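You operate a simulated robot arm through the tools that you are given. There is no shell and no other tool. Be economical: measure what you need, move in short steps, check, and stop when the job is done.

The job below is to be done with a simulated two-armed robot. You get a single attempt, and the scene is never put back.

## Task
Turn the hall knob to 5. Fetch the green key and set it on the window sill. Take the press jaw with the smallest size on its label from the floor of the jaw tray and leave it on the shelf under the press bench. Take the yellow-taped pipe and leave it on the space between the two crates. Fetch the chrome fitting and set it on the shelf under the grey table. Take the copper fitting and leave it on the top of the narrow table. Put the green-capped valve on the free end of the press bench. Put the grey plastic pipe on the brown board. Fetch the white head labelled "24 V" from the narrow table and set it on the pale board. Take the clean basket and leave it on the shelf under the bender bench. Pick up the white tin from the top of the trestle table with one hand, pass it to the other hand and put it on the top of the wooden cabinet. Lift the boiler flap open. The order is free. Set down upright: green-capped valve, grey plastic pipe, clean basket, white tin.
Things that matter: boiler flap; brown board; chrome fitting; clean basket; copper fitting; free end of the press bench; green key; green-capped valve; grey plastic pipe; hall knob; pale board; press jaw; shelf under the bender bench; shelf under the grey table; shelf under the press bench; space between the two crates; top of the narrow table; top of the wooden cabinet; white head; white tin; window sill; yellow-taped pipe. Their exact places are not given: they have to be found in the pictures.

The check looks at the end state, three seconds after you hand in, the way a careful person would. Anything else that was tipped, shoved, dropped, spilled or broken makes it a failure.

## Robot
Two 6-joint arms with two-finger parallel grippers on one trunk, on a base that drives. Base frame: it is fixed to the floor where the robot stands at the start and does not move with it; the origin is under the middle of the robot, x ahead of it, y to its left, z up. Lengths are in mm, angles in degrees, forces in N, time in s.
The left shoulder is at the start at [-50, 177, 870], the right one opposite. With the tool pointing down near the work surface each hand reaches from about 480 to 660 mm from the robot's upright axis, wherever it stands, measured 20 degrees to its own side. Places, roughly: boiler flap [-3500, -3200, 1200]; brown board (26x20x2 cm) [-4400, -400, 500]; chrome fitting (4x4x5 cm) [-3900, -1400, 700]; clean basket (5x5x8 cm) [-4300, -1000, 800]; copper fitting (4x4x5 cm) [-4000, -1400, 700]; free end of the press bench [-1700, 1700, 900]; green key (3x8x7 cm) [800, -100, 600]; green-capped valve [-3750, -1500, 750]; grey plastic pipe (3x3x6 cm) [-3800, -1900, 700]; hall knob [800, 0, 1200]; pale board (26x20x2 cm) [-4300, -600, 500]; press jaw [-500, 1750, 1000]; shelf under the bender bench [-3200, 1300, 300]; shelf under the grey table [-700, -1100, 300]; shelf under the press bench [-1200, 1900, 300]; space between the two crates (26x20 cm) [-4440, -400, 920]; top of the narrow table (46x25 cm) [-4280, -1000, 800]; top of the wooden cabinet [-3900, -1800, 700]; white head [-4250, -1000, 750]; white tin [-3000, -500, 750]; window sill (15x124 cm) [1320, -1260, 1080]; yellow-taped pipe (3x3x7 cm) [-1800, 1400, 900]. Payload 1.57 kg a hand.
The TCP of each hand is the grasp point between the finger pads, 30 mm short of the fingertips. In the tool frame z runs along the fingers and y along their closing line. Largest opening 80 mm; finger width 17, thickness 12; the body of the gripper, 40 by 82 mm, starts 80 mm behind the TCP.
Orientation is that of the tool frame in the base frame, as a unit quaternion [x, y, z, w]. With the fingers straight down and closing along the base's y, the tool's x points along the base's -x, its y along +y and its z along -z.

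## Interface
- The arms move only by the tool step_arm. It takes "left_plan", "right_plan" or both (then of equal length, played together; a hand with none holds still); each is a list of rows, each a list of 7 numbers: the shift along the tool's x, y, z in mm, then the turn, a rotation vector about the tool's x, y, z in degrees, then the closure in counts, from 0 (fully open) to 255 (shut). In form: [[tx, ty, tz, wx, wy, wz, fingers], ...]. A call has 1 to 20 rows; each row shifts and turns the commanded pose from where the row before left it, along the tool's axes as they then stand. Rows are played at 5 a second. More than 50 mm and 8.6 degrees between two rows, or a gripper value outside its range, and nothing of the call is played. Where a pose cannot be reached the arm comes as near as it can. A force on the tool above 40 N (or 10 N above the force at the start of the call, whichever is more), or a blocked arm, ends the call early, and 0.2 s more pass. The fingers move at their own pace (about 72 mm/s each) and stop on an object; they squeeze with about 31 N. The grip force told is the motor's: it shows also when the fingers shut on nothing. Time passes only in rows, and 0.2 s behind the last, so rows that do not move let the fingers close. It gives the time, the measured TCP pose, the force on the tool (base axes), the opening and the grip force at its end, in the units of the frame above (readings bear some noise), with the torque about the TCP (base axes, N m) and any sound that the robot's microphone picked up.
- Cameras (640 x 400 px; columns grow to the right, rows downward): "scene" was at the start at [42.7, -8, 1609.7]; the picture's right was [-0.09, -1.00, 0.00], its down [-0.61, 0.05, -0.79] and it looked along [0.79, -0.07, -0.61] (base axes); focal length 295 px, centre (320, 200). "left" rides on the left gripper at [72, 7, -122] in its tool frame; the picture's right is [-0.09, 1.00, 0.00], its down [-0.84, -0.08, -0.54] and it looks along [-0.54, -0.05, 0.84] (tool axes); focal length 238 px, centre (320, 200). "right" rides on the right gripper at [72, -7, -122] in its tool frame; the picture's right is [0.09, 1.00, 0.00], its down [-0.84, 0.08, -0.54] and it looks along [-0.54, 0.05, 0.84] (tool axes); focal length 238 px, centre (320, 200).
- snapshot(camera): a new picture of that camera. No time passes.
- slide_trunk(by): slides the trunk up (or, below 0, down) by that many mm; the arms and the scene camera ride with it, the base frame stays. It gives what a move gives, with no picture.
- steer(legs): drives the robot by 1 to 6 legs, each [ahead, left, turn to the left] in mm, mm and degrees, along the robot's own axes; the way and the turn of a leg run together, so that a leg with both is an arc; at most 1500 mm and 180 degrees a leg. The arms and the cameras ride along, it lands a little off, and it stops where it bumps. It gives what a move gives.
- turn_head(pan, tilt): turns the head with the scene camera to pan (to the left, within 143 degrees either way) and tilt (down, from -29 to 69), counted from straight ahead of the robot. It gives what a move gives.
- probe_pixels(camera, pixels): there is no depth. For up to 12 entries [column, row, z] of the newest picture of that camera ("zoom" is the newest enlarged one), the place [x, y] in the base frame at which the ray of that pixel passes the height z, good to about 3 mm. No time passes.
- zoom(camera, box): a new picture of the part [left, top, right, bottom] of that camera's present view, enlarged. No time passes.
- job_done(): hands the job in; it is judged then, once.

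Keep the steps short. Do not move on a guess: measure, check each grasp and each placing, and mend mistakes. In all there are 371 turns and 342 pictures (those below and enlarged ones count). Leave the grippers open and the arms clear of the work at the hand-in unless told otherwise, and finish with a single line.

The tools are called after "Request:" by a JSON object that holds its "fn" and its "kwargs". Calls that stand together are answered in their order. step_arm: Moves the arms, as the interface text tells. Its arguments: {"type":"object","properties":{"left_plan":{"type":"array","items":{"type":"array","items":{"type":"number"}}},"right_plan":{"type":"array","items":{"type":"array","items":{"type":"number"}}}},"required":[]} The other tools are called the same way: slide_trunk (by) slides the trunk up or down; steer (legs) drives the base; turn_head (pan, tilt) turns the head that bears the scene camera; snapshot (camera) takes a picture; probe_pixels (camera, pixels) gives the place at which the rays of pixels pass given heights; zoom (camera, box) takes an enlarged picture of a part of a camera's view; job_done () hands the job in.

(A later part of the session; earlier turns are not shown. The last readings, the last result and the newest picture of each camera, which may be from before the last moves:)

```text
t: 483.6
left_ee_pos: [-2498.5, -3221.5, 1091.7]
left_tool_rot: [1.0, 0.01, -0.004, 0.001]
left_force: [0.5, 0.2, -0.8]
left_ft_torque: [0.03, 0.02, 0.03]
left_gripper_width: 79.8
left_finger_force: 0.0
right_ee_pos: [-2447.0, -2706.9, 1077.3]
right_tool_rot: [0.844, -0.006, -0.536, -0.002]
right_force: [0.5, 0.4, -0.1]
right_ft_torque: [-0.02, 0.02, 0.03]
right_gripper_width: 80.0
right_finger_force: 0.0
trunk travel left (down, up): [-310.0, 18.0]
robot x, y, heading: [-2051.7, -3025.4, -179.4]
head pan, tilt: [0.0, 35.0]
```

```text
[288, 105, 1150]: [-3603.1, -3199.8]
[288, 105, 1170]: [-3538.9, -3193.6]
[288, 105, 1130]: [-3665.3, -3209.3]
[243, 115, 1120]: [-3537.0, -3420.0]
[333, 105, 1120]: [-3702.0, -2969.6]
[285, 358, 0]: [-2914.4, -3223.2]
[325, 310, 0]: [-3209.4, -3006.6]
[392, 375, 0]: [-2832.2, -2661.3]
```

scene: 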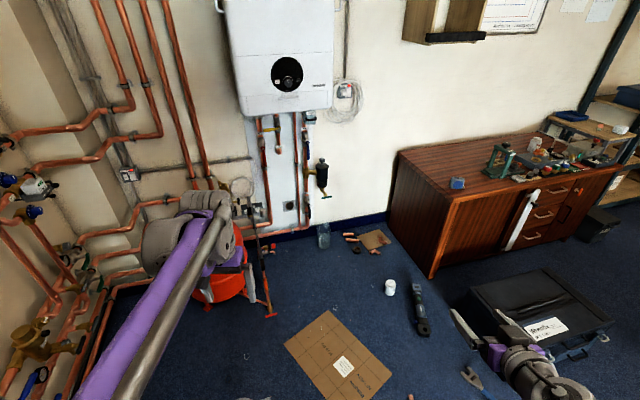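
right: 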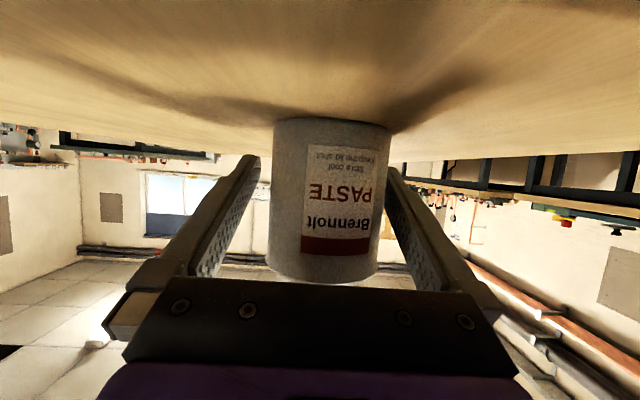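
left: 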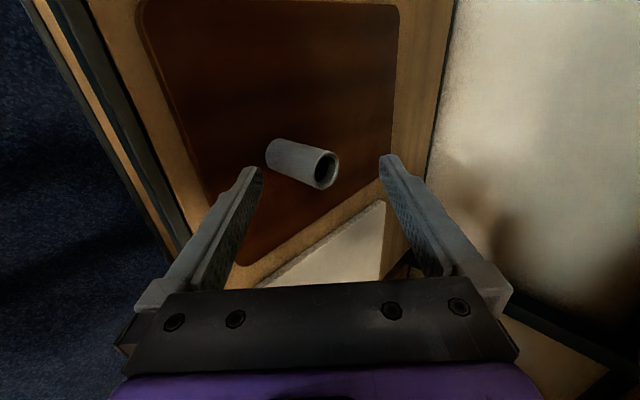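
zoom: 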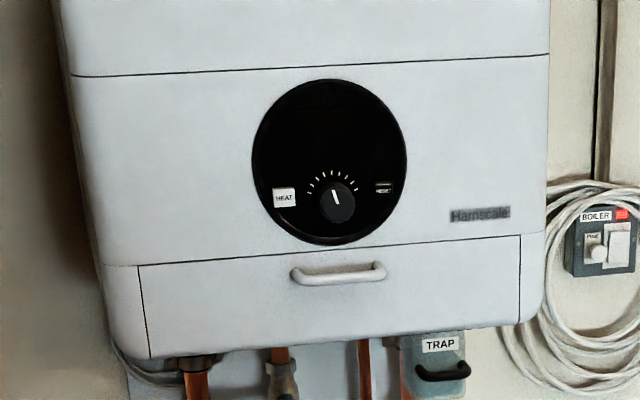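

The flap is the panel with the horizontal bow handle at ≈(288,98). I drive on over the cardboard to about (-2860,-3065) and turn to face the boiler.

Request:
{"fn": "steer", "kwargs": {"legs": [[700, 35, 0], [100, 0, 17]]}}

Request:
{"fn": "turn_head", "kwargs": {"pan": -5, "tilt": 30}}

Request:
{"fn": "snapshot", "kwargs": {"camera": "scene"}}

Request:
{"fn": "snapshot", "kwargs": {"camera": "right"}}

```text
t: 488.5
left_ee_pos: [-3220.6, -3395.6, 1091.4]
left_tool_rot: [0.988, 0.158, -0.004, 0.002]
left_force: [0.3, 0.1, -0.5]
left_ft_torque: [0.01, 0.01, 0.0]
left_gripper_width: 79.9
left_finger_force: 0.2
right_ee_pos: [-3321.2, -2888.0, 1078.0]
right_tool_rot: [0.835, 0.119, -0.531, 0.077]
right_force: [0.8, 0.8, 0.4]
right_ft_torque: [0.01, -0.02, 0.0]
right_gripper_width: 80.0
right_finger_force: 0.0
trunk travel left (down, up): [-310.0, 18.0]
robot x, y, heading: [-2851.3, -3076.4, -162.8]
head pan, tilt: [0.0, 35.0]
```

```text
t: 489.1
left_ee_pos: [-3221.7, -3394.7, 1092.3]
left_tool_rot: [0.987, 0.158, -0.004, 0.001]
left_force: [0.4, 0.1, -0.2]
left_ft_torque: [0.01, 0.01, 0.01]
left_gripper_width: 80.0
left_finger_force: 0.1
right_ee_pos: [-3322.9, -2890.5, 1077.4]
right_tool_rot: [0.835, 0.12, -0.531, 0.077]
right_force: [-0.7, -0.5, -1.1]
right_ft_torque: [0.03, 0.0, 0.01]
right_gripper_width: 79.9
right_finger_force: 0.1
trunk travel left (down, up): [-310.0, 18.0]
robot x, y, heading: [-2851.2, -3077.7, -162.5]
head pan, tilt: [-5.0, 30.0]
```

```text
123 pictures are left
```

scene: 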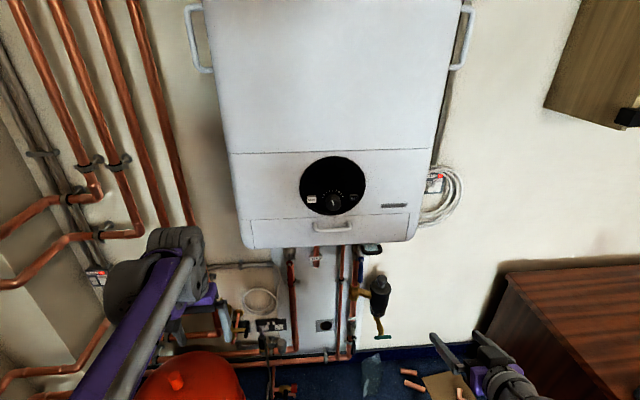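

```text
122 pictures are left
```

right: 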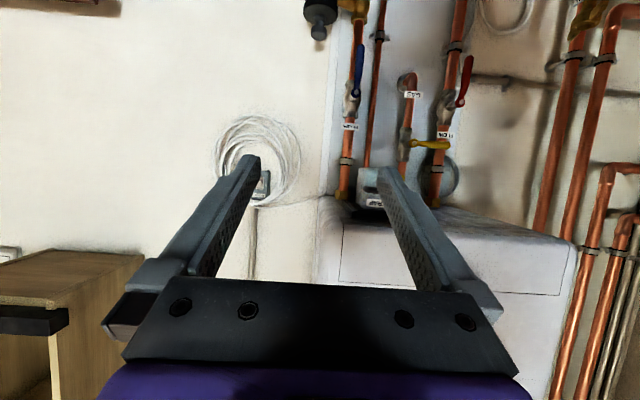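

Request:
{"fn": "probe_pixels", "kwargs": {"camera": "scene", "pixels": [[332, 227, 1180], [332, 227, 1200], [332, 227, 1220], [332, 227, 1240], [249, 247, 1180], [410, 240, 1180], [249, 247, 1150], [410, 240, 1150]]}}

Request:
{"fn": "zoom", "kwargs": {"camera": "scene", "box": [240, 140, 430, 260]}}

```text
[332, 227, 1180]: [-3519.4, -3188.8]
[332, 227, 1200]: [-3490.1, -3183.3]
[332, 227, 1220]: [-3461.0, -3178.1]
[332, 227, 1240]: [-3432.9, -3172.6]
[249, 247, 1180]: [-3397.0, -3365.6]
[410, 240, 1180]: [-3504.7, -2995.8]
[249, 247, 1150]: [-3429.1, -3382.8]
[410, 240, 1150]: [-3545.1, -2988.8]
```

```text
3.33 times, centred on (335, 200) of scene
```

zoom: 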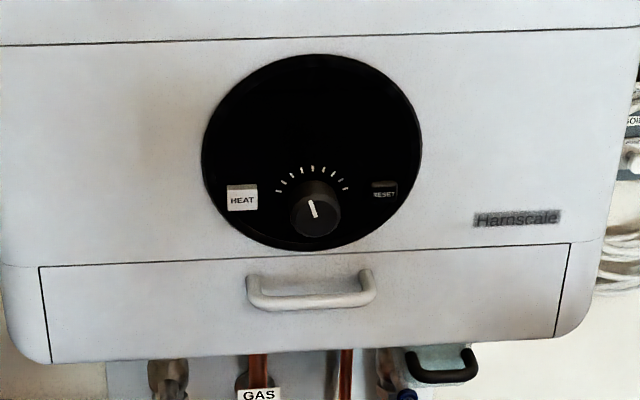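

The bar is at ≈(-3465,-3179,1217). I raise the right hand, yaw it 13° left, level it, and move it in front of the handle.

Request:
{"fn": "step_arm", "kwargs": {"right_plan": [[-25, 38, 5, -3.4, -5.8, -0.8, 0], [-25, 38, 5, -3.5, -5.8, -0.9, 0], [-25, 38, 5, -3.4, -5.7, -0.8, 0], [-25, 38, 5, -3.5, -5.7, -0.9, 0], [-23, 38, 5, 0, 0, 0, 0], [-15, 38, 0, 0, 0, 0, 0], [0, 0, 0, 0, 0, 0, 0]]}}

Request:
{"fn": "snapshot", "kwargs": {"camera": "right"}}

Request:
{"fn": "snapshot", "kwargs": {"camera": "scene"}}

```text
t: 490.7
left_ee_pos: [-3221.3, -3395.3, 1091.8]
left_tool_rot: [0.987, 0.158, -0.004, 0.002]
left_force: [-0.5, 0.7, -0.1]
left_ft_torque: [0.04, -0.02, 0.01]
left_gripper_width: 80.2
left_finger_force: 0.0
right_ee_pos: [-3277.3, -3113.5, 1205.0]
right_tool_rot: [0.694, 0.188, -0.671, 0.182]
right_force: [0.1, 0.2, 0.2]
right_ft_torque: [-0.01, -0.01, 0.0]
right_gripper_width: 80.2
right_finger_force: 0.1
trunk travel left (down, up): [-310.0, 18.0]
robot x, y, heading: [-2849.2, -3080.3, -162.7]
head pan, tilt: [-5.0, 30.0]
```

```text
120 pictures are left
```

right: 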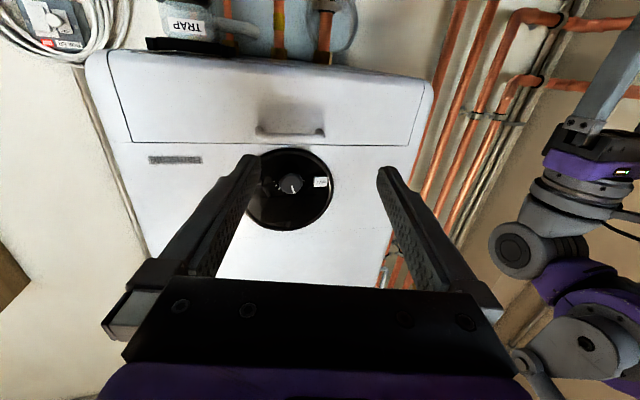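

```text
119 pictures are left
```

scene: 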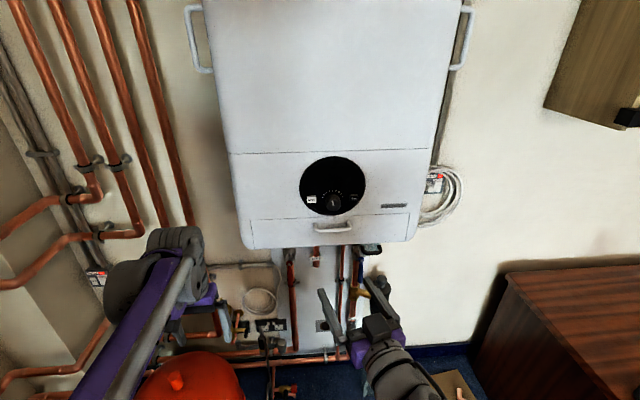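

Request:
{"fn": "zoom", "kwargs": {"camera": "right", "box": [220, 80, 360, 180]}}

Request:
{"fn": "probe_pixels", "kwargs": {"camera": "right", "pixels": [[290, 136, 1190], [290, 136, 1200], [290, 136, 1210], [290, 136, 1220], [290, 136, 1230]]}}

Request:
{"fn": "probe_pixels", "kwargs": {"camera": "scene", "pixels": [[332, 229, 1190], [332, 229, 1200], [332, 229, 1210], [332, 229, 1220], [332, 229, 1230]]}}

```text
4.00 times, centred on (290, 130) of right
```

zoom: 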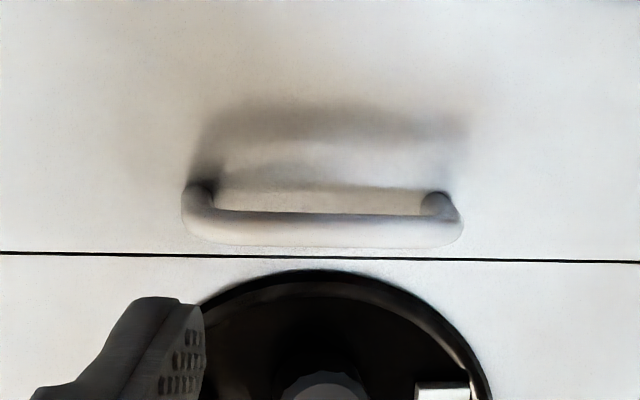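

```text
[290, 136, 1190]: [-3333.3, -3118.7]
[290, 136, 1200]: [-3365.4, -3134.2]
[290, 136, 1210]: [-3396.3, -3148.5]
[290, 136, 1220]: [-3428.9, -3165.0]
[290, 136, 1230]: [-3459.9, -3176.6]
```

```text
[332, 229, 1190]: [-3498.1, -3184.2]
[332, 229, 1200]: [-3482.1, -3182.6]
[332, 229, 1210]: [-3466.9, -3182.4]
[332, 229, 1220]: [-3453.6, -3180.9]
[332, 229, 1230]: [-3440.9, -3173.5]
```

The bar is at ≈(-3446,-3175,1225). I roll the hand 90° so the fingers close vertically, then align 33 mm right, 20 mm up, and advance to 60 mm short.

Request:
{"fn": "step_arm", "kwargs": {"right_plan": [[0, 0, 0, 0, 0, -8.2, 0], [0, 0, 0, 0, 0, -8.2, 0], [0, 0, 0, 0, 0, -8.2, 0], [0, 0, 0, 0, 0, -8.2, 0], [0, 0, 0, 0, 0, -8.2, 0], [0, 0, 0, 0, 0, -8.2, 0], [0, 0, 0, 0, 0, -8.2, 0], [0, 0, 0, 0, 0, -8.2, 0], [0, 0, 0, 0, 0, -8.2, 0], [0, 0, 0, 0, 0, -8.2, 0], [0, 0, 0, 0, 0, -8, 0], [16, -10, 30, 0, 0, 0, 0], [17, -10, 35, 0, 0, 0, 0], [0, 0, 38, 0, 0, 0, 0], [0, 0, 0, 0, 0, 0, 0]]}}

Request:
{"fn": "snapshot", "kwargs": {"camera": "right"}}

Request:
{"fn": "zoom", "kwargs": {"camera": "scene", "box": [240, 140, 430, 380]}}

```text
t: 493.9
left_ee_pos: [-3221.3, -3395.8, 1093.2]
left_tool_rot: [0.987, 0.158, -0.005, 0.001]
left_force: [0.4, -0.3, -0.1]
left_ft_torque: [-0.05, -0.01, -0.05]
left_gripper_width: 80.0
left_finger_force: 0.1
right_ee_pos: [-3381.3, -3136.4, 1223.0]
right_tool_rot: [0.356, 0.625, -0.604, -0.344]
right_force: [-0.8, 0.3, -0.1]
right_ft_torque: [-0.01, 0.0, 0.04]
right_gripper_width: 79.9
right_finger_force: 0.1
trunk travel left (down, up): [-310.0, 18.0]
robot x, y, heading: [-2850.7, -3077.3, -162.8]
head pan, tilt: [-5.0, 30.0]
```

```text
117 pictures are left
```

right: 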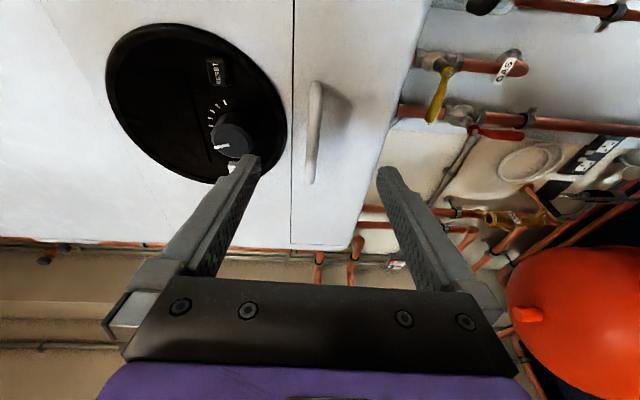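

```text
1.67 times, centred on (335, 260) of scene
```

zoom: 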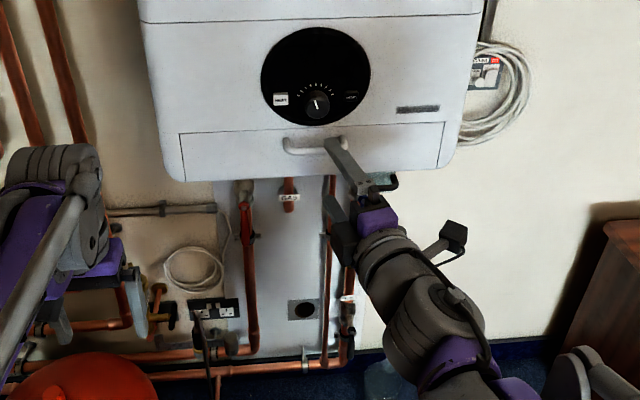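

Bar centred vertically between the fingers (col 316). Narrow to 40 mm opening, shift 10 mm right, advance 58 mm, then close.

Request:
{"fn": "step_arm", "kwargs": {"right_plan": [[10, -1, 0, 0, 0, 0, 128], [0, 0, 20, 0, 0, 0, 128], [0, 0, 20, 0, 0, 0, 128], [0, 0, 18, 0, 0, 0, 128], [0, 0, 0, 0, 0, 0, 128]]}}

Request:
{"fn": "snapshot", "kwargs": {"camera": "right"}}

```text
t: 495.1
left_ee_pos: [-3222.1, -3394.9, 1092.9]
left_tool_rot: [0.988, 0.157, -0.005, 0.002]
left_force: [0.5, 0.2, 0.0]
left_ft_torque: [0.03, 0.0, -0.03]
left_gripper_width: 80.0
left_finger_force: 0.1
right_ee_pos: [-3437.8, -3159.5, 1223.7]
right_tool_rot: [0.357, 0.624, -0.604, -0.345]
right_force: [0.3, -0.1, 0.4]
right_ft_torque: [0.0, 0.0, 0.02]
right_gripper_width: 39.8
right_finger_force: 0.1
trunk travel left (down, up): [-310.0, 18.0]
robot x, y, heading: [-2852.2, -3075.7, -162.6]
head pan, tilt: [-5.0, 30.0]
```

```text
115 pictures are left
```

right: 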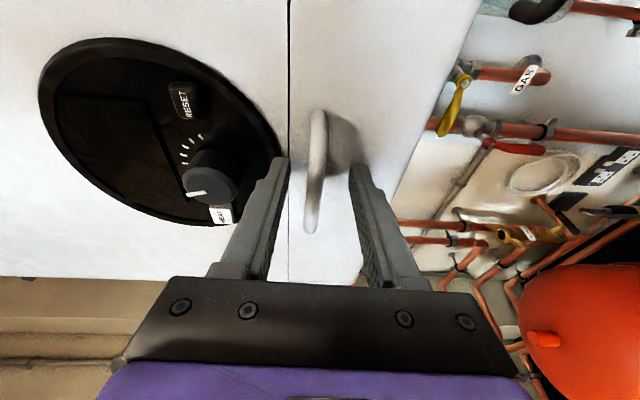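

The bar lies between the fingers. Close.

Request:
{"fn": "step_arm", "kwargs": {"right_plan": [[0, -1, 2, 0, 0, 0, 255], [0, 0, 0, 0, 0, 0, 255], [0, 0, 0, 0, 0, 0, 255], [0, 0, 0, 0, 0, 0, 255]]}}

Request:
{"fn": "snapshot", "kwargs": {"camera": "right"}}

```text
t: 496.1
left_ee_pos: [-3219.1, -3395.2, 1094.4]
left_tool_rot: [0.988, 0.157, -0.005, 0.002]
left_force: [-0.3, 0.6, 0.8]
left_ft_torque: [-0.02, 0.0, 0.03]
left_gripper_width: 80.1
left_finger_force: 0.1
right_ee_pos: [-3438.1, -3158.5, 1225.5]
right_tool_rot: [0.356, 0.623, -0.604, -0.345]
right_force: [5.7, 4.3, 22.2]
right_ft_torque: [-0.31, 0.11, 0.19]
right_gripper_width: 9.9
right_finger_force: 27.9
trunk travel left (down, up): [-310.0, 18.0]
robot x, y, heading: [-2851.4, -3078.1, -162.5]
head pan, tilt: [-5.0, 30.0]
```

```text
114 pictures are left
```

right: 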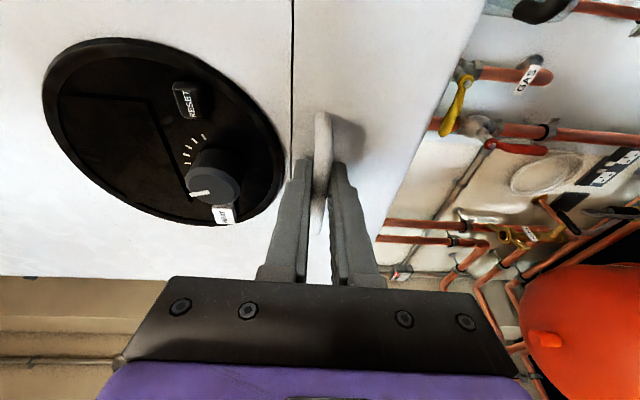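

Gripped the 10 mm bar. Gentle pull: 8 mm outward, and read the forces.

Request:
{"fn": "step_arm", "kwargs": {"right_plan": [[0, 0, -4, 0, 0, 0, 255], [0, 0, -4, 0, 0, 0, 255], [0, 0, 0, 0, 0, 0, 255]]}}

```text
t: 496.9
left_ee_pos: [-3221.2, -3396.7, 1091.5]
left_tool_rot: [0.988, 0.157, -0.004, 0.002]
left_force: [-0.6, 0.9, 0.0]
left_ft_torque: [0.01, 0.0, -0.01]
left_gripper_width: 80.0
left_finger_force: 0.1
right_ee_pos: [-3432.3, -3157.6, 1221.6]
right_tool_rot: [0.357, 0.625, -0.603, -0.344]
right_force: [1.9, -6.0, 0.3]
right_ft_torque: [-0.23, -0.15, 0.1]
right_gripper_width: 10.0
right_finger_force: 28.4
trunk travel left (down, up): [-310.0, 18.0]
robot x, y, heading: [-2854.3, -3077.5, -162.4]
head pan, tilt: [-5.0, 30.0]
```

Request:
{"fn": "step_arm", "kwargs": {"right_plan": [[0, 0, -5, 0, 0, 0, 255], [0, 0, -5, 0, 0, 0, 255], [0, 0, -5, 0, 0, 0, 255], [0, 0, 0, 0, 0, 0, 255]]}}

Request:
{"fn": "zoom", "kwargs": {"camera": "scene", "box": [240, 140, 430, 260]}}

```text
t: 497.6
left_ee_pos: [-3225.0, -3397.2, 1089.5]
left_tool_rot: [0.987, 0.159, -0.002, 0.001]
left_force: [0.6, 0.8, -0.2]
left_ft_torque: [-0.03, -0.05, 0.01]
left_gripper_width: 79.9
left_finger_force: 0.1
right_ee_pos: [-3427.1, -3155.8, 1219.1]
right_tool_rot: [0.357, 0.627, -0.602, -0.342]
right_force: [-14.4, -17.0, -26.9]
right_ft_torque: [-0.26, -0.18, 0.05]
right_gripper_width: 10.3
right_finger_force: 28.2
trunk travel left (down, up): [-310.0, 18.0]
robot x, y, heading: [-2853.4, -3075.0, -162.7]
head pan, tilt: [-5.0, 30.0]
stopped in row 3 (right hand): the force on the tool passed its limit at 41 N (the readings are from after the stop); the commanded pose is now the measured one
```

```text
3.33 times, centred on (335, 200) of scene
```

zoom: 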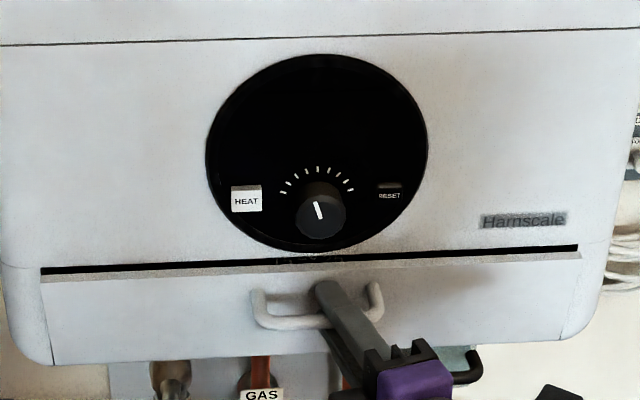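

The flap opens at its top edge, hinged at the bottom, so the bar follows an arc outward and down (radius ≈72 mm). I follow that arc in small steps.

Request:
{"fn": "step_arm", "kwargs": {"right_plan": [[-0.9, 3.5, -3.5, 0, 0, 0, 255], [-0.9, 3.5, -3.5, 0, 0, 0, 255], [-0.8, 3.7, -3.3, 0, 0, 0, 255], [-0.8, 3.7, -3.3, 0, 0, 0, 255], [-0.6, 4.1, -2.8, 0, 0, 0, 255], [-0.6, 4.1, -2.8, 0, 0, 0, 255], [0, 0, 0, 0, 0, 0, 255]]}}

Request:
{"fn": "zoom", "kwargs": {"camera": "scene", "box": [240, 140, 430, 260]}}

```text
t: 499.2
left_ee_pos: [-3224.2, -3398.9, 1091.9]
left_tool_rot: [0.987, 0.158, -0.002, 0.002]
left_force: [0.9, -0.2, -0.4]
left_ft_torque: [-0.01, 0.03, -0.01]
left_gripper_width: 80.1
left_finger_force: 0.0
right_ee_pos: [-3407.5, -3148.7, 1199.3]
right_tool_rot: [0.357, 0.625, -0.603, -0.343]
right_force: [-15.7, -15.8, -12.1]
right_ft_torque: [-0.4, -0.13, 0.06]
right_gripper_width: 10.0
right_finger_force: 27.9
trunk travel left (down, up): [-310.0, 18.0]
robot x, y, heading: [-2851.9, -3075.2, -162.8]
head pan, tilt: [-5.0, 30.0]
```

```text
3.33 times, centred on (335, 200) of scene
```

zoom: 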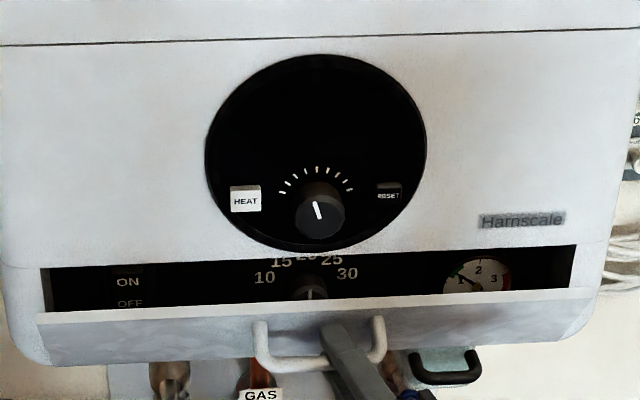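

Opening smoothly (controls visible). Continue, now mostly downward.

Request:
{"fn": "step_arm", "kwargs": {"right_plan": [[-0.2, 4.5, -0.8, 0, 0, 0, 255], [-0.2, 4.8, -0.8, 0, 0, 0, 255], [-0.1, 5, -0.5, 0, 0, 0, 255], [0, 5, -0.3, 0, 0, 0, 255], [0, 5, 0, 0, 0, 0, 255], [0, 0, 0, 0, 0, 0, 255]]}}

Request:
{"fn": "zoom", "kwargs": {"camera": "scene", "box": [240, 140, 430, 260]}}

```text
t: 500.6
left_ee_pos: [-3218.7, -3397.9, 1092.8]
left_tool_rot: [0.987, 0.158, -0.005, 0.002]
left_force: [0.0, 0.4, 0.8]
left_ft_torque: [0.01, 0.01, 0.01]
left_gripper_width: 79.8
left_finger_force: 0.0
right_ee_pos: [-3399.0, -3144.7, 1177.8]
right_tool_rot: [0.356, 0.625, -0.603, -0.344]
right_force: [16.0, -5.6, 3.2]
right_ft_torque: [-0.52, -0.11, 0.47]
right_gripper_width: 9.9
right_finger_force: 28.2
trunk travel left (down, up): [-310.0, 18.0]
robot x, y, heading: [-2855.5, -3082.1, -162.8]
head pan, tilt: [-5.0, 30.0]
```

```text
3.33 times, centred on (335, 200) of scene
```

zoom: 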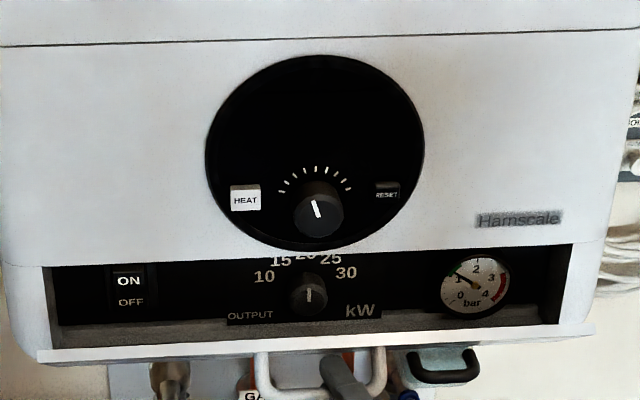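

Continue the arc further down (about 45 mm more).

Request:
{"fn": "step_arm", "kwargs": {"right_plan": [[0, 5, 0, 0, 0, 0, 255], [0, 5, 0, 0, 0, 0, 255], [0, 5, 0.2, 0, 0, 0, 255], [0, 5, 0.4, 0, 0, 0, 255], [0, 5, 0.6, 0, 0, 0, 255], [0, 5, 0.9, 0, 0, 0, 255], [0, 0, 0, 0, 0, 0, 255]]}}

Request:
{"fn": "zoom", "kwargs": {"camera": "scene", "box": [240, 140, 430, 260]}}

Request:
{"fn": "snapshot", "kwargs": {"camera": "right"}}

```text
t: 502.2
left_ee_pos: [-3219.2, -3396.5, 1093.7]
left_tool_rot: [0.987, 0.159, -0.004, 0.001]
left_force: [0.0, 0.0, -0.3]
left_ft_torque: [-0.02, -0.01, 0.02]
left_gripper_width: 79.7
left_finger_force: 0.0
right_ee_pos: [-3397.5, -3144.7, 1150.4]
right_tool_rot: [0.356, 0.624, -0.604, -0.346]
right_force: [23.5, -4.1, -4.3]
right_ft_torque: [-0.47, -0.17, -0.05]
right_gripper_width: 10.3
right_finger_force: 28.1
trunk travel left (down, up): [-310.0, 18.0]
robot x, y, heading: [-2851.6, -3077.3, -162.6]
head pan, tilt: [-5.0, 30.0]
```

```text
3.33 times, centred on (335, 200) of scene
```

zoom: 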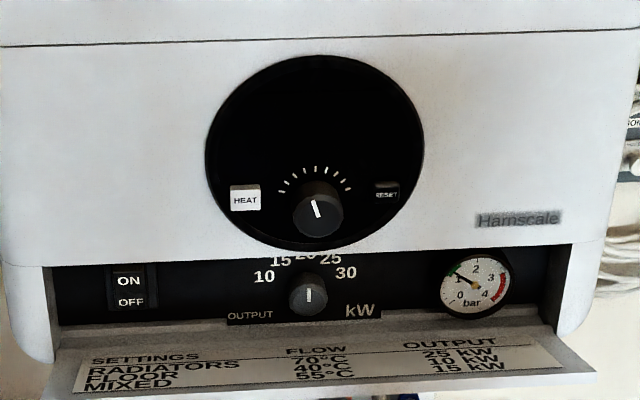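

```text
109 pictures are left
```

right: 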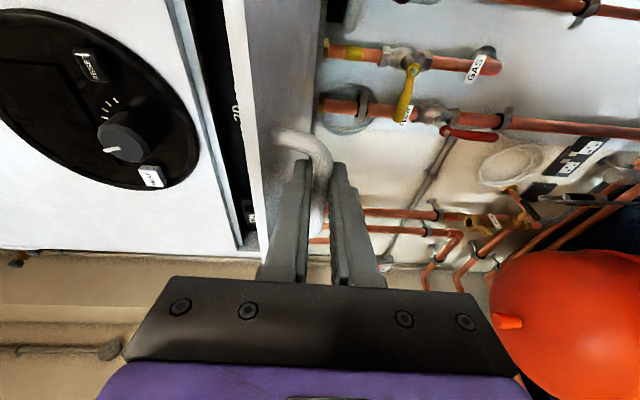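

The flap is about horizontal, its inner label readable. I go a touch further, then release and see whether it stays open.

Request:
{"fn": "step_arm", "kwargs": {"right_plan": [[-0.8, 4, -3, 0, 0, 0, 255], [0, 4, 0, 0, 0, 0, 255], [0, 3, 0, 0, 0, 0, 255], [0, 0, 0, 0, 0, 0, 255]]}}

Request:
{"fn": "step_arm", "kwargs": {"right_plan": [[0, 0, 0, 0, 0, 0, 180], [0, 0, 0, 0, 0, 0, 140], [0, 0, 0, 0, 0, 0, 140], [0, 0, 0, 0, 0, 0, 140]]}}

Request:
{"fn": "zoom", "kwargs": {"camera": "scene", "box": [240, 140, 430, 260]}}

Request:
{"fn": "snapshot", "kwargs": {"camera": "right"}}

```text
t: 503.2
left_ee_pos: [-3223.9, -3397.1, 1091.5]
left_tool_rot: [0.987, 0.158, -0.003, 0.001]
left_force: [0.2, -0.7, -1.0]
left_ft_torque: [0.05, -0.01, 0.01]
left_gripper_width: 79.8
left_finger_force: 0.2
right_ee_pos: [-3400.7, -3146.8, 1135.7]
right_tool_rot: [0.357, 0.625, -0.602, -0.345]
right_force: [-16.8, -12.5, 6.4]
right_ft_torque: [-0.52, -0.04, 0.05]
right_gripper_width: 10.2
right_finger_force: 28.6
trunk travel left (down, up): [-310.0, 18.0]
robot x, y, heading: [-2852.7, -3077.4, -162.4]
head pan, tilt: [-5.0, 30.0]
```

```text
t: 504.2
left_ee_pos: [-3221.1, -3395.6, 1092.9]
left_tool_rot: [0.987, 0.158, -0.004, 0.002]
left_force: [-0.8, 0.9, -0.3]
left_ft_torque: [-0.01, -0.02, 0.04]
left_gripper_width: 79.9
left_finger_force: 0.1
right_ee_pos: [-3397.9, -3142.8, 1135.8]
right_tool_rot: [0.357, 0.625, -0.603, -0.344]
right_force: [0.5, 1.7, -1.9]
right_ft_torque: [-0.05, -0.02, -0.04]
right_gripper_width: 34.6
right_finger_force: 0.1
trunk travel left (down, up): [-310.0, 18.0]
robot x, y, heading: [-2858.2, -3079.3, -162.4]
head pan, tilt: [-5.0, 30.0]
```

```text
3.33 times, centred on (335, 200) of scene
```

zoom: 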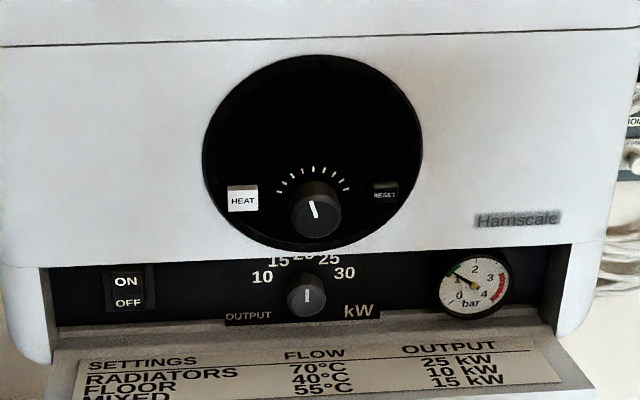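

```text
107 pictures are left
```

right: 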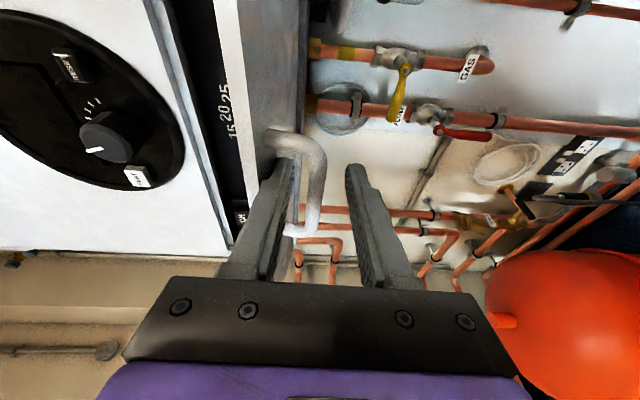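

The flap stays open by itself. I withdraw straight back along the hand's axis.

Request:
{"fn": "step_arm", "kwargs": {"right_plan": [[0, 3, -10, 0, 0, 0, 128], [0, 0, -25, 0, 0, 0, 128], [0, 0, -35, 0, 0, 0, 128], [0, 0, -40, 0, 0, 0, 128], [0, 0, -40, 0, 0, 0, 128]]}}

Request:
{"fn": "snapshot", "kwargs": {"camera": "scene"}}

```text
t: 505.4
left_ee_pos: [-3220.3, -3395.9, 1093.1]
left_tool_rot: [0.987, 0.158, -0.005, 0.002]
left_force: [0.8, 0.3, -0.2]
left_ft_torque: [0.01, 0.01, 0.01]
left_gripper_width: 79.9
left_finger_force: 0.1
right_ee_pos: [-3267.8, -3069.0, 1140.9]
right_tool_rot: [0.356, 0.624, -0.604, -0.345]
right_force: [-0.6, -0.8, 0.2]
right_ft_torque: [0.04, -0.01, -0.01]
right_gripper_width: 39.9
right_finger_force: 0.1
trunk travel left (down, up): [-310.0, 18.0]
robot x, y, heading: [-2847.2, -3076.6, -162.7]
head pan, tilt: [-5.0, 30.0]
```

```text
106 pictures are left
```

scene: 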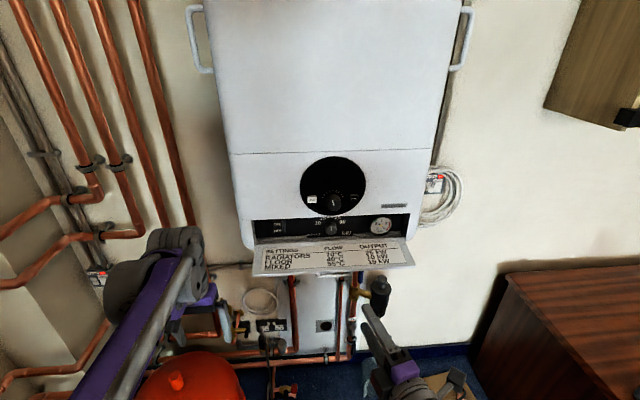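

Flap open. I unroll the right hand and park it to the right, then leave by the same route.

Request:
{"fn": "step_arm", "kwargs": {"right_plan": [[0, 0, -20, 0, 0, 8.2, 0], [0, 0, -20, 0, 0, 8.2, 0], [0, 0, 0, 0, 0, 8.2, 0], [0, 0, 0, 0, 0, 8.2, 0], [0, 0, 0, 0, 0, 8.2, 0], [0, 0, 0, 0, 0, 8.2, 0], [0, 0, 0, 0, 0, 8.2, 0], [0, 0, 0, 0, 0, 8.2, 0], [0, 0, 0, 0, 0, 8.2, 0], [0, 0, 0, 0, 0, 8.2, 0], [0, 0, 0, 0, 0, 8, 0], [0, -35, 0, 3, 5, 0, 0], [0, -35, 0, 3, 5, 0, 0], [0, -35, 0, 3, 5, 0, 0], [0, -35, 0, 3, 5, 0, 0], [0, -35, 0, 0, 0, 0, 0]]}}

Request:
{"fn": "steer", "kwargs": {"legs": [[0, 0, -17], [-800, -30, 0], [-600, 0, 0], [180, -1380, 0]]}}

Request:
{"fn": "turn_head", "kwargs": {"pan": 75, "tilt": 40}}

Request:
{"fn": "snapshot", "kwargs": {"camera": "scene"}}

```text
t: 508.8
left_ee_pos: [-3222.4, -3395.3, 1092.9]
left_tool_rot: [0.987, 0.159, -0.004, 0.002]
left_force: [-0.7, 0.6, 0.5]
left_ft_torque: [0.0, 0.0, -0.01]
left_gripper_width: 80.1
left_finger_force: 0.1
right_ee_pos: [-3307.6, -2888.9, 1141.6]
right_tool_rot: [0.815, 0.148, -0.555, 0.075]
right_force: [-0.7, -0.7, 1.5]
right_ft_torque: [-0.03, -0.02, 0.01]
right_gripper_width: 80.1
right_finger_force: 0.0
trunk travel left (down, up): [-310.0, 18.0]
robot x, y, heading: [-2855.1, -3075.2, -162.6]
head pan, tilt: [-5.0, 30.0]
```

```text
t: 529.2
left_ee_pos: [-2129.1, -1822.0, 1091.7]
left_tool_rot: [1.0, 0.025, -0.004, 0.001]
left_force: [0.3, -0.2, 0.7]
left_ft_torque: [0.02, -0.02, -0.03]
left_gripper_width: 79.9
left_finger_force: 0.0
right_ee_pos: [-2078.7, -1310.2, 1142.0]
right_tool_rot: [0.827, 0.038, -0.561, 0.0]
right_force: [-0.2, 0.1, 0.3]
right_ft_torque: [0.01, -0.01, 0.02]
right_gripper_width: 80.2
right_finger_force: 0.0
trunk travel left (down, up): [-310.0, 18.0]
robot x, y, heading: [-1694.2, -1613.2, -177.6]
head pan, tilt: [-5.0, 30.0]
```

```text
t: 530.8
left_ee_pos: [-2129.5, -1820.7, 1091.9]
left_tool_rot: [1.0, 0.025, -0.004, 0.0]
left_force: [-0.4, -0.1, -0.8]
left_ft_torque: [-0.02, -0.04, -0.02]
left_gripper_width: 79.9
left_finger_force: 0.1
right_ee_pos: [-2078.8, -1309.4, 1143.1]
right_tool_rot: [0.827, 0.038, -0.562, 0.0]
right_force: [-1.4, 0.1, 0.7]
right_ft_torque: [0.02, 0.02, -0.02]
right_gripper_width: 80.0
right_finger_force: 0.0
trunk travel left (down, up): [-310.0, 18.0]
robot x, y, heading: [-1689.2, -1612.1, -177.7]
head pan, tilt: [75.0, 40.0]
```

```text
105 pictures are left
```

scene: 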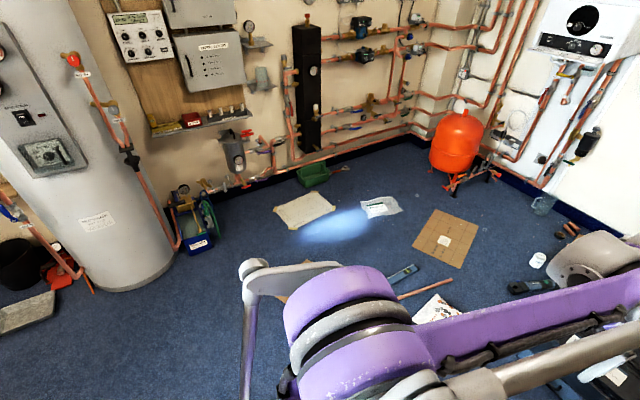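

Cardboard and everything undisturbed, flap stays open. Now back to the cabinet for the chrome fitting.

Request:
{"fn": "steer", "kwargs": {"legs": [[0, -510, -2.3], [1450, 0, 0], [300, 0, 0], [0, 0, 17.5]]}}

Request:
{"fn": "turn_head", "kwargs": {"pan": 15, "tilt": 50}}

Request:
{"fn": "snapshot", "kwargs": {"camera": "scene"}}

Request:
{"fn": "snapshot", "kwargs": {"camera": "left"}}

```text
t: 545.1
left_ee_pos: [-3792.4, -1394.1, 1092.1]
left_tool_rot: [0.989, 0.151, -0.004, 0.001]
left_force: [-0.6, -0.2, 0.3]
left_ft_torque: [0.02, -0.04, -0.01]
left_gripper_width: 79.9
left_finger_force: 0.2
right_ee_pos: [-3871.2, -886.0, 1143.5]
right_tool_rot: [0.816, 0.141, -0.557, 0.07]
right_force: [-0.8, 0.1, 0.5]
right_ft_torque: [0.0, -0.01, 0.0]
right_gripper_width: 80.2
right_finger_force: 0.2
trunk travel left (down, up): [-310.0, 18.0]
robot x, y, heading: [-3418.3, -1081.7, -163.6]
head pan, tilt: [75.0, 40.0]
```

```text
t: 546.4
left_ee_pos: [-3792.6, -1392.9, 1091.6]
left_tool_rot: [0.989, 0.151, -0.004, 0.002]
left_force: [-0.2, -0.7, -0.3]
left_ft_torque: [0.0, 0.0, 0.03]
left_gripper_width: 80.0
left_finger_force: 0.1
right_ee_pos: [-3871.1, -886.2, 1141.3]
right_tool_rot: [0.816, 0.141, -0.557, 0.07]
right_force: [-0.7, 0.0, -0.6]
right_ft_torque: [-0.01, 0.04, 0.01]
right_gripper_width: 80.0
right_finger_force: 0.0
trunk travel left (down, up): [-310.0, 18.0]
robot x, y, heading: [-3419.7, -1080.0, -163.6]
head pan, tilt: [15.0, 50.0]
```

```text
104 pictures are left
```

scene: 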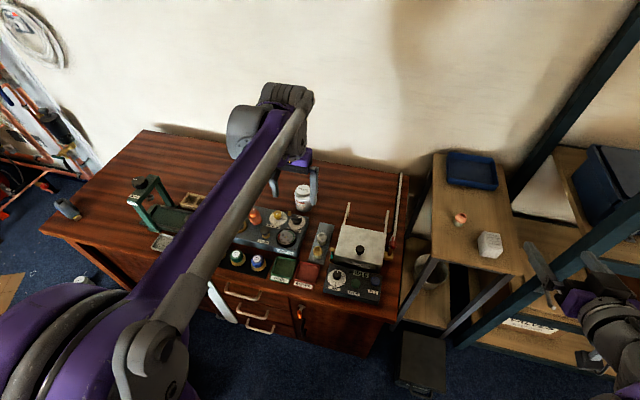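

```text
103 pictures are left
```

left: 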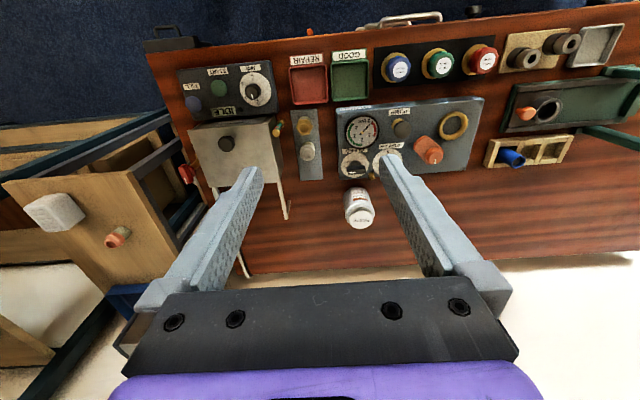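

Request:
{"fn": "zoom", "kwargs": {"camera": "left", "box": [240, 80, 400, 240]}}

Request:
{"fn": "zoom", "kwargs": {"camera": "scene", "box": [270, 180, 390, 300]}}

```text
2.50 times, centred on (320, 160) of left
```

zoom: 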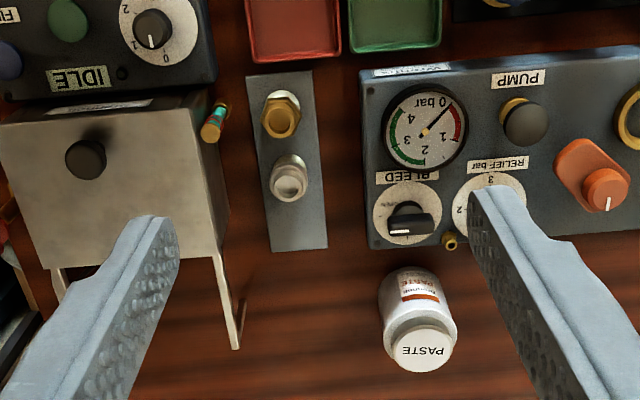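

```text
3.33 times, centred on (330, 240) of scene
```

zoom: 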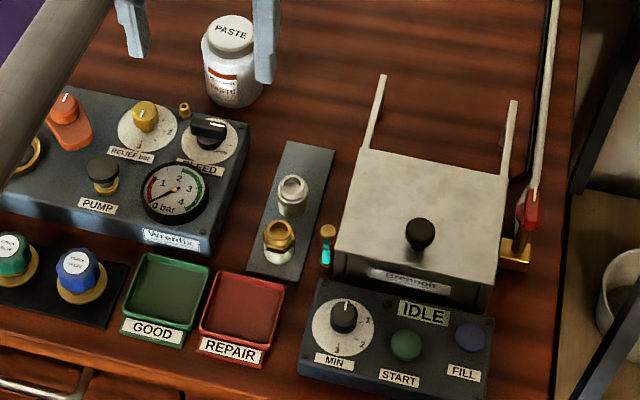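

Request:
{"fn": "probe_pixels", "kwargs": {"camera": "left", "pixels": [[307.6, 152, 720], [307.6, 152, 740], [307.6, 152, 760], [283, 150, 790], [334, 155, 760]]}}

Request:
{"fn": "probe_pixels", "kwargs": {"camera": "scene", "pixels": [[321.9, 236, 720], [321.9, 236, 740], [321.9, 236, 760], [339, 234, 790], [308, 222, 760]]}}

```text
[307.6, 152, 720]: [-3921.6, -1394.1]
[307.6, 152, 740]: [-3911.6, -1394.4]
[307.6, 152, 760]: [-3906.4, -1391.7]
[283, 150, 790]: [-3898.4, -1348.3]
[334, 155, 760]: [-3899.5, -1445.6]
```

```text
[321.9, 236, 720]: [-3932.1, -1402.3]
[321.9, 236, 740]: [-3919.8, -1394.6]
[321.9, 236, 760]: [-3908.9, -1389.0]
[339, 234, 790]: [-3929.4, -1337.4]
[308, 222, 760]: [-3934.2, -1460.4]
```

Chrome top ≈ (-3909,-1391,755). Hover above it at z≈830, 50 mm open.

Request:
{"fn": "step_arm", "kwargs": {"left_plan": [[-37, -12, 20, 0, 0, 0, 96], [-37, -12, 20, 0, 0, 0, 96], [-37, -13, 20, 0, 0, 0, 96], [0, 0, 45, 0, 0, 0, 96], [0, 0, 45, 0, 0, 0, 96], [0, 0, 45, 0, 0, 0, 96], [0, 0, 45, 0, 0, 0, 96], [0, 0, 20, 0, 0, 0, 96], [0, 0, 0, 0, 0, 0, 96]]}}

Request:
{"fn": "snapshot", "kwargs": {"camera": "left"}}

```text
t: 548.4
left_ee_pos: [-3914.6, -1390.9, 835.1]
left_tool_rot: [0.989, 0.151, -0.004, 0.001]
left_force: [0.5, 0.0, 0.3]
left_ft_torque: [0.02, -0.01, -0.01]
left_gripper_width: 50.0
left_finger_force: 0.0
right_ee_pos: [-3869.4, -887.1, 1142.1]
right_tool_rot: [0.816, 0.142, -0.556, 0.071]
right_force: [0.5, 0.5, 0.5]
right_ft_torque: [0.03, 0.03, 0.04]
right_gripper_width: 79.9
right_finger_force: 0.1
trunk travel left (down, up): [-310.0, 18.0]
robot x, y, heading: [-3420.2, -1080.0, -163.4]
head pan, tilt: [15.0, 50.0]
```

```text
100 pictures are left
```

left: 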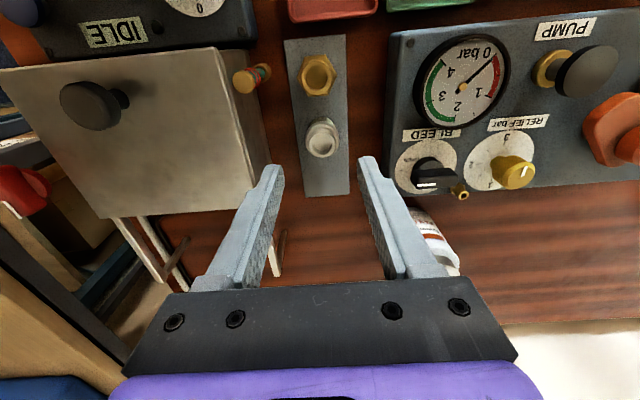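

Request:
{"fn": "probe_pixels", "kwargs": {"camera": "left", "pixels": [[322, 138, 750], [248, 138, 780], [248, 138, 800], [268, 160, 700], [263, 130, 700], [390, 140, 750]]}}

Request:
{"fn": "zoom", "kwargs": {"camera": "left", "box": [220, 90, 400, 200]}}

```text
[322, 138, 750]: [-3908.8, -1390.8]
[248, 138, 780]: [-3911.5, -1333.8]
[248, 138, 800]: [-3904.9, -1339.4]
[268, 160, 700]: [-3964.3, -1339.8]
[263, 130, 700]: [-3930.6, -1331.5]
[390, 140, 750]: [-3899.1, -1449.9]
```

```text
3.56 times, centred on (310, 145) of left
```

zoom: 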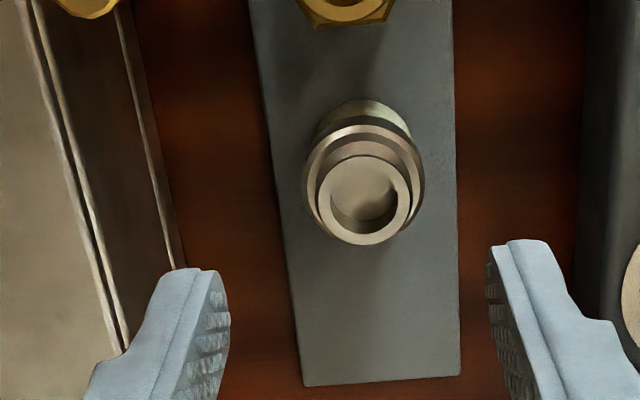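

Clearances fine (box 52 mm away). Shift 4 mm toward me, descend to z≈746 and close.

Request:
{"fn": "step_arm", "kwargs": {"left_plan": [[4, 1, 35, 0, 0, 0, 96], [0, 0, 35, 0, 0, 0, 96], [0, 0, 17, 0, 0, 0, 96], [0, 0, 0, 0, 0, 0, 96]]}}

Request:
{"fn": "step_arm", "kwargs": {"left_plan": [[0, 0, 0, 0, 0, 0, 255], [0, 0, 0, 0, 0, 0, 255], [0, 0, 0, 0, 0, 0, 255]]}}

Request:
{"fn": "snapshot", "kwargs": {"camera": "left"}}

```text
t: 549.4
left_ee_pos: [-3909.5, -1392.4, 746.8]
left_tool_rot: [0.988, 0.151, -0.005, 0.001]
left_force: [-0.9, 0.2, 0.3]
left_ft_torque: [0.01, 0.02, 0.01]
left_gripper_width: 49.9
left_finger_force: 0.1
right_ee_pos: [-3870.0, -886.6, 1143.6]
right_tool_rot: [0.816, 0.142, -0.556, 0.07]
right_force: [-0.2, -0.4, 0.4]
right_ft_torque: [-0.02, 0.0, 0.0]
right_gripper_width: 80.3
right_finger_force: 0.1
trunk travel left (down, up): [-310.0, 18.0]
robot x, y, heading: [-3416.6, -1079.6, -163.4]
head pan, tilt: [15.0, 50.0]
```

```text
t: 550.2
left_ee_pos: [-3909.0, -1392.8, 746.9]
left_tool_rot: [0.989, 0.151, -0.003, 0.002]
left_force: [-0.1, -0.4, 0.4]
left_ft_torque: [-0.01, -0.01, -0.05]
left_gripper_width: 31.2
left_finger_force: 31.1
right_ee_pos: [-3870.1, -886.5, 1142.8]
right_tool_rot: [0.816, 0.142, -0.556, 0.07]
right_force: [0.0, 0.2, -0.2]
right_ft_torque: [-0.01, 0.02, 0.03]
right_gripper_width: 80.1
right_finger_force: 0.0
trunk travel left (down, up): [-310.0, 18.0]
robot x, y, heading: [-3419.7, -1082.0, -163.4]
head pan, tilt: [15.0, 50.0]
```

```text
98 pictures are left
```

left: 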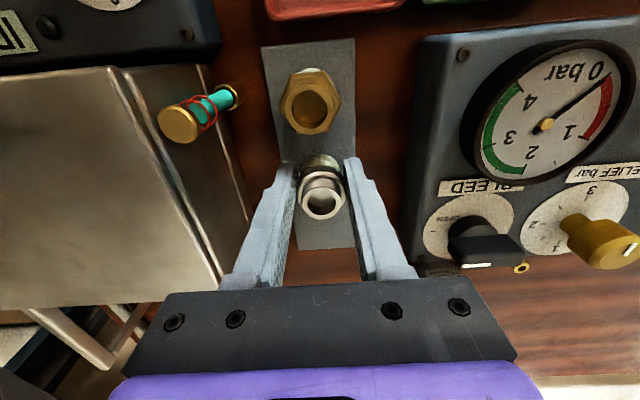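

Chrome held (31 mm). Lift, retract, turn round and drive toward the grey table.

Request:
{"fn": "step_arm", "kwargs": {"left_plan": [[0, 0, -20, 0, 0, 0, 255], [0, 0, -40, 0, 0, 0, 255], [0, 0, -45, 0, 0, 0, 255], [0, 0, -45, 0, 0, 0, 255], [0, 0, -45, 0, 0, 0, 255], [20, 0, -45, 0, 0, 0, 255], [30, 0, -40, 0, 0, 0, 255], [40, 0, -20, 0, 0, 0, 255], [40, 0, 0, 0, 0, 0, 255]]}}

Request:
{"fn": "steer", "kwargs": {"legs": [[0, 0, 179], [715, -275, 0], [717, -275, 0]]}}

Request:
{"fn": "turn_head", "kwargs": {"pan": 0, "tilt": 30}}

Request:
{"fn": "snapshot", "kwargs": {"camera": "scene"}}

```text
t: 552.2
left_ee_pos: [-3782.3, -1351.0, 1040.8]
left_tool_rot: [0.989, 0.151, -0.003, 0.001]
left_force: [0.0, -0.2, -1.0]
left_ft_torque: [0.0, -0.02, 0.0]
left_gripper_width: 30.8
left_finger_force: 30.9
right_ee_pos: [-3870.4, -886.0, 1142.4]
right_tool_rot: [0.815, 0.142, -0.557, 0.071]
right_force: [0.2, -0.1, -0.3]
right_ft_torque: [-0.03, 0.0, 0.03]
right_gripper_width: 80.1
right_finger_force: 0.1
trunk travel left (down, up): [-310.0, 18.0]
robot x, y, heading: [-3419.7, -1081.3, -163.7]
head pan, tilt: [15.0, 50.0]
```

```text
t: 567.6
left_ee_pos: [-1546.0, -745.2, 1041.1]
left_tool_rot: [-0.203, 0.979, 0.002, 0.004]
left_force: [-0.4, -0.2, -1.7]
left_ft_torque: [-0.01, -0.02, 0.0]
left_gripper_width: 29.3
left_finger_force: 30.8
right_ee_pos: [-1410.2, -1197.3, 1143.0]
right_tool_rot: [-0.185, 0.807, 0.1, 0.552]
right_force: [-0.4, 0.2, 0.2]
right_ft_torque: [0.02, 0.0, 0.01]
right_gripper_width: 79.9
right_finger_force: 0.1
trunk travel left (down, up): [-310.0, 18.0]
robot x, y, heading: [-1876.5, -1051.8, 22.7]
head pan, tilt: [15.0, 50.0]
```

```text
t: 568.4
left_ee_pos: [-1546.1, -745.4, 1041.8]
left_tool_rot: [-0.204, 0.979, 0.001, 0.005]
left_force: [-0.6, 0.5, -1.8]
left_ft_torque: [-0.03, 0.03, 0.0]
left_gripper_width: 29.7
left_finger_force: 30.9
right_ee_pos: [-1410.3, -1198.4, 1142.1]
right_tool_rot: [-0.185, 0.807, 0.101, 0.552]
right_force: [-0.2, -0.1, 0.8]
right_ft_torque: [0.01, 0.0, -0.01]
right_gripper_width: 80.0
right_finger_force: 0.1
trunk travel left (down, up): [-310.0, 18.0]
robot x, y, heading: [-1878.3, -1054.2, 22.8]
head pan, tilt: [0.0, 30.0]
```

```text
97 pictures are left
```

scene: 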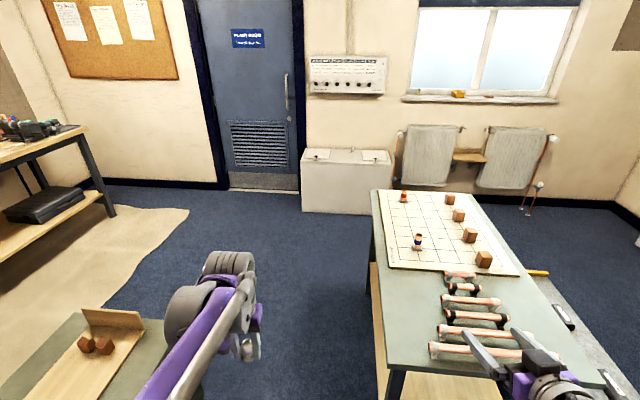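

I probe the grey table's top corners and the shelf's visible edge.

Request:
{"fn": "probe_pixels", "kwargs": {"camera": "scene", "pixels": [[372, 190, 750], [386, 369, 750], [602, 385, 750], [371, 262, 300], [380, 390, 300], [395, 395, 300], [480, 395, 300]]}}

Request:
{"fn": "zoom", "kwargs": {"camera": "scene", "box": [340, 180, 500, 400]}}

```text
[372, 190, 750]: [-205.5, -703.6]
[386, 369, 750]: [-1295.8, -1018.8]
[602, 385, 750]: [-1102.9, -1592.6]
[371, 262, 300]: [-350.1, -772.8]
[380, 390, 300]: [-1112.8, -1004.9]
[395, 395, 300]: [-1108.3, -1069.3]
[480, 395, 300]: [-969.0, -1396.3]
```

```text
1.82 times, centred on (420, 290) of scene
```

zoom: 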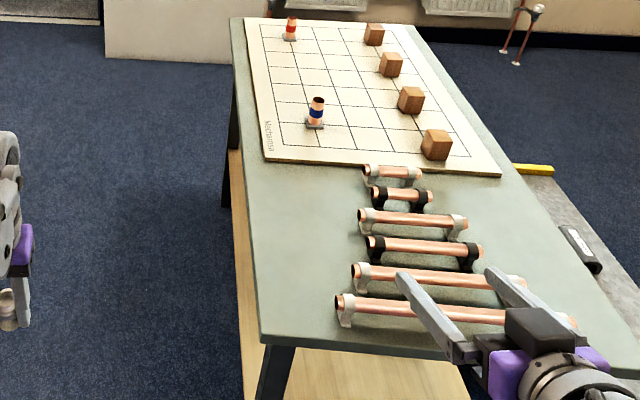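

Request:
{"fn": "probe_pixels", "kwargs": {"camera": "scene", "pixels": [[80, 313, 500], [172, 322, 500], [165, 398, 500], [140, 322, 560], [80, 309, 580]]}}

```text
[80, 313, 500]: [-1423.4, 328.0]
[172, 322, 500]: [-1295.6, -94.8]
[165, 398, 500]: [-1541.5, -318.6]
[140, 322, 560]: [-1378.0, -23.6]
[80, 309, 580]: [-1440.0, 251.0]
```

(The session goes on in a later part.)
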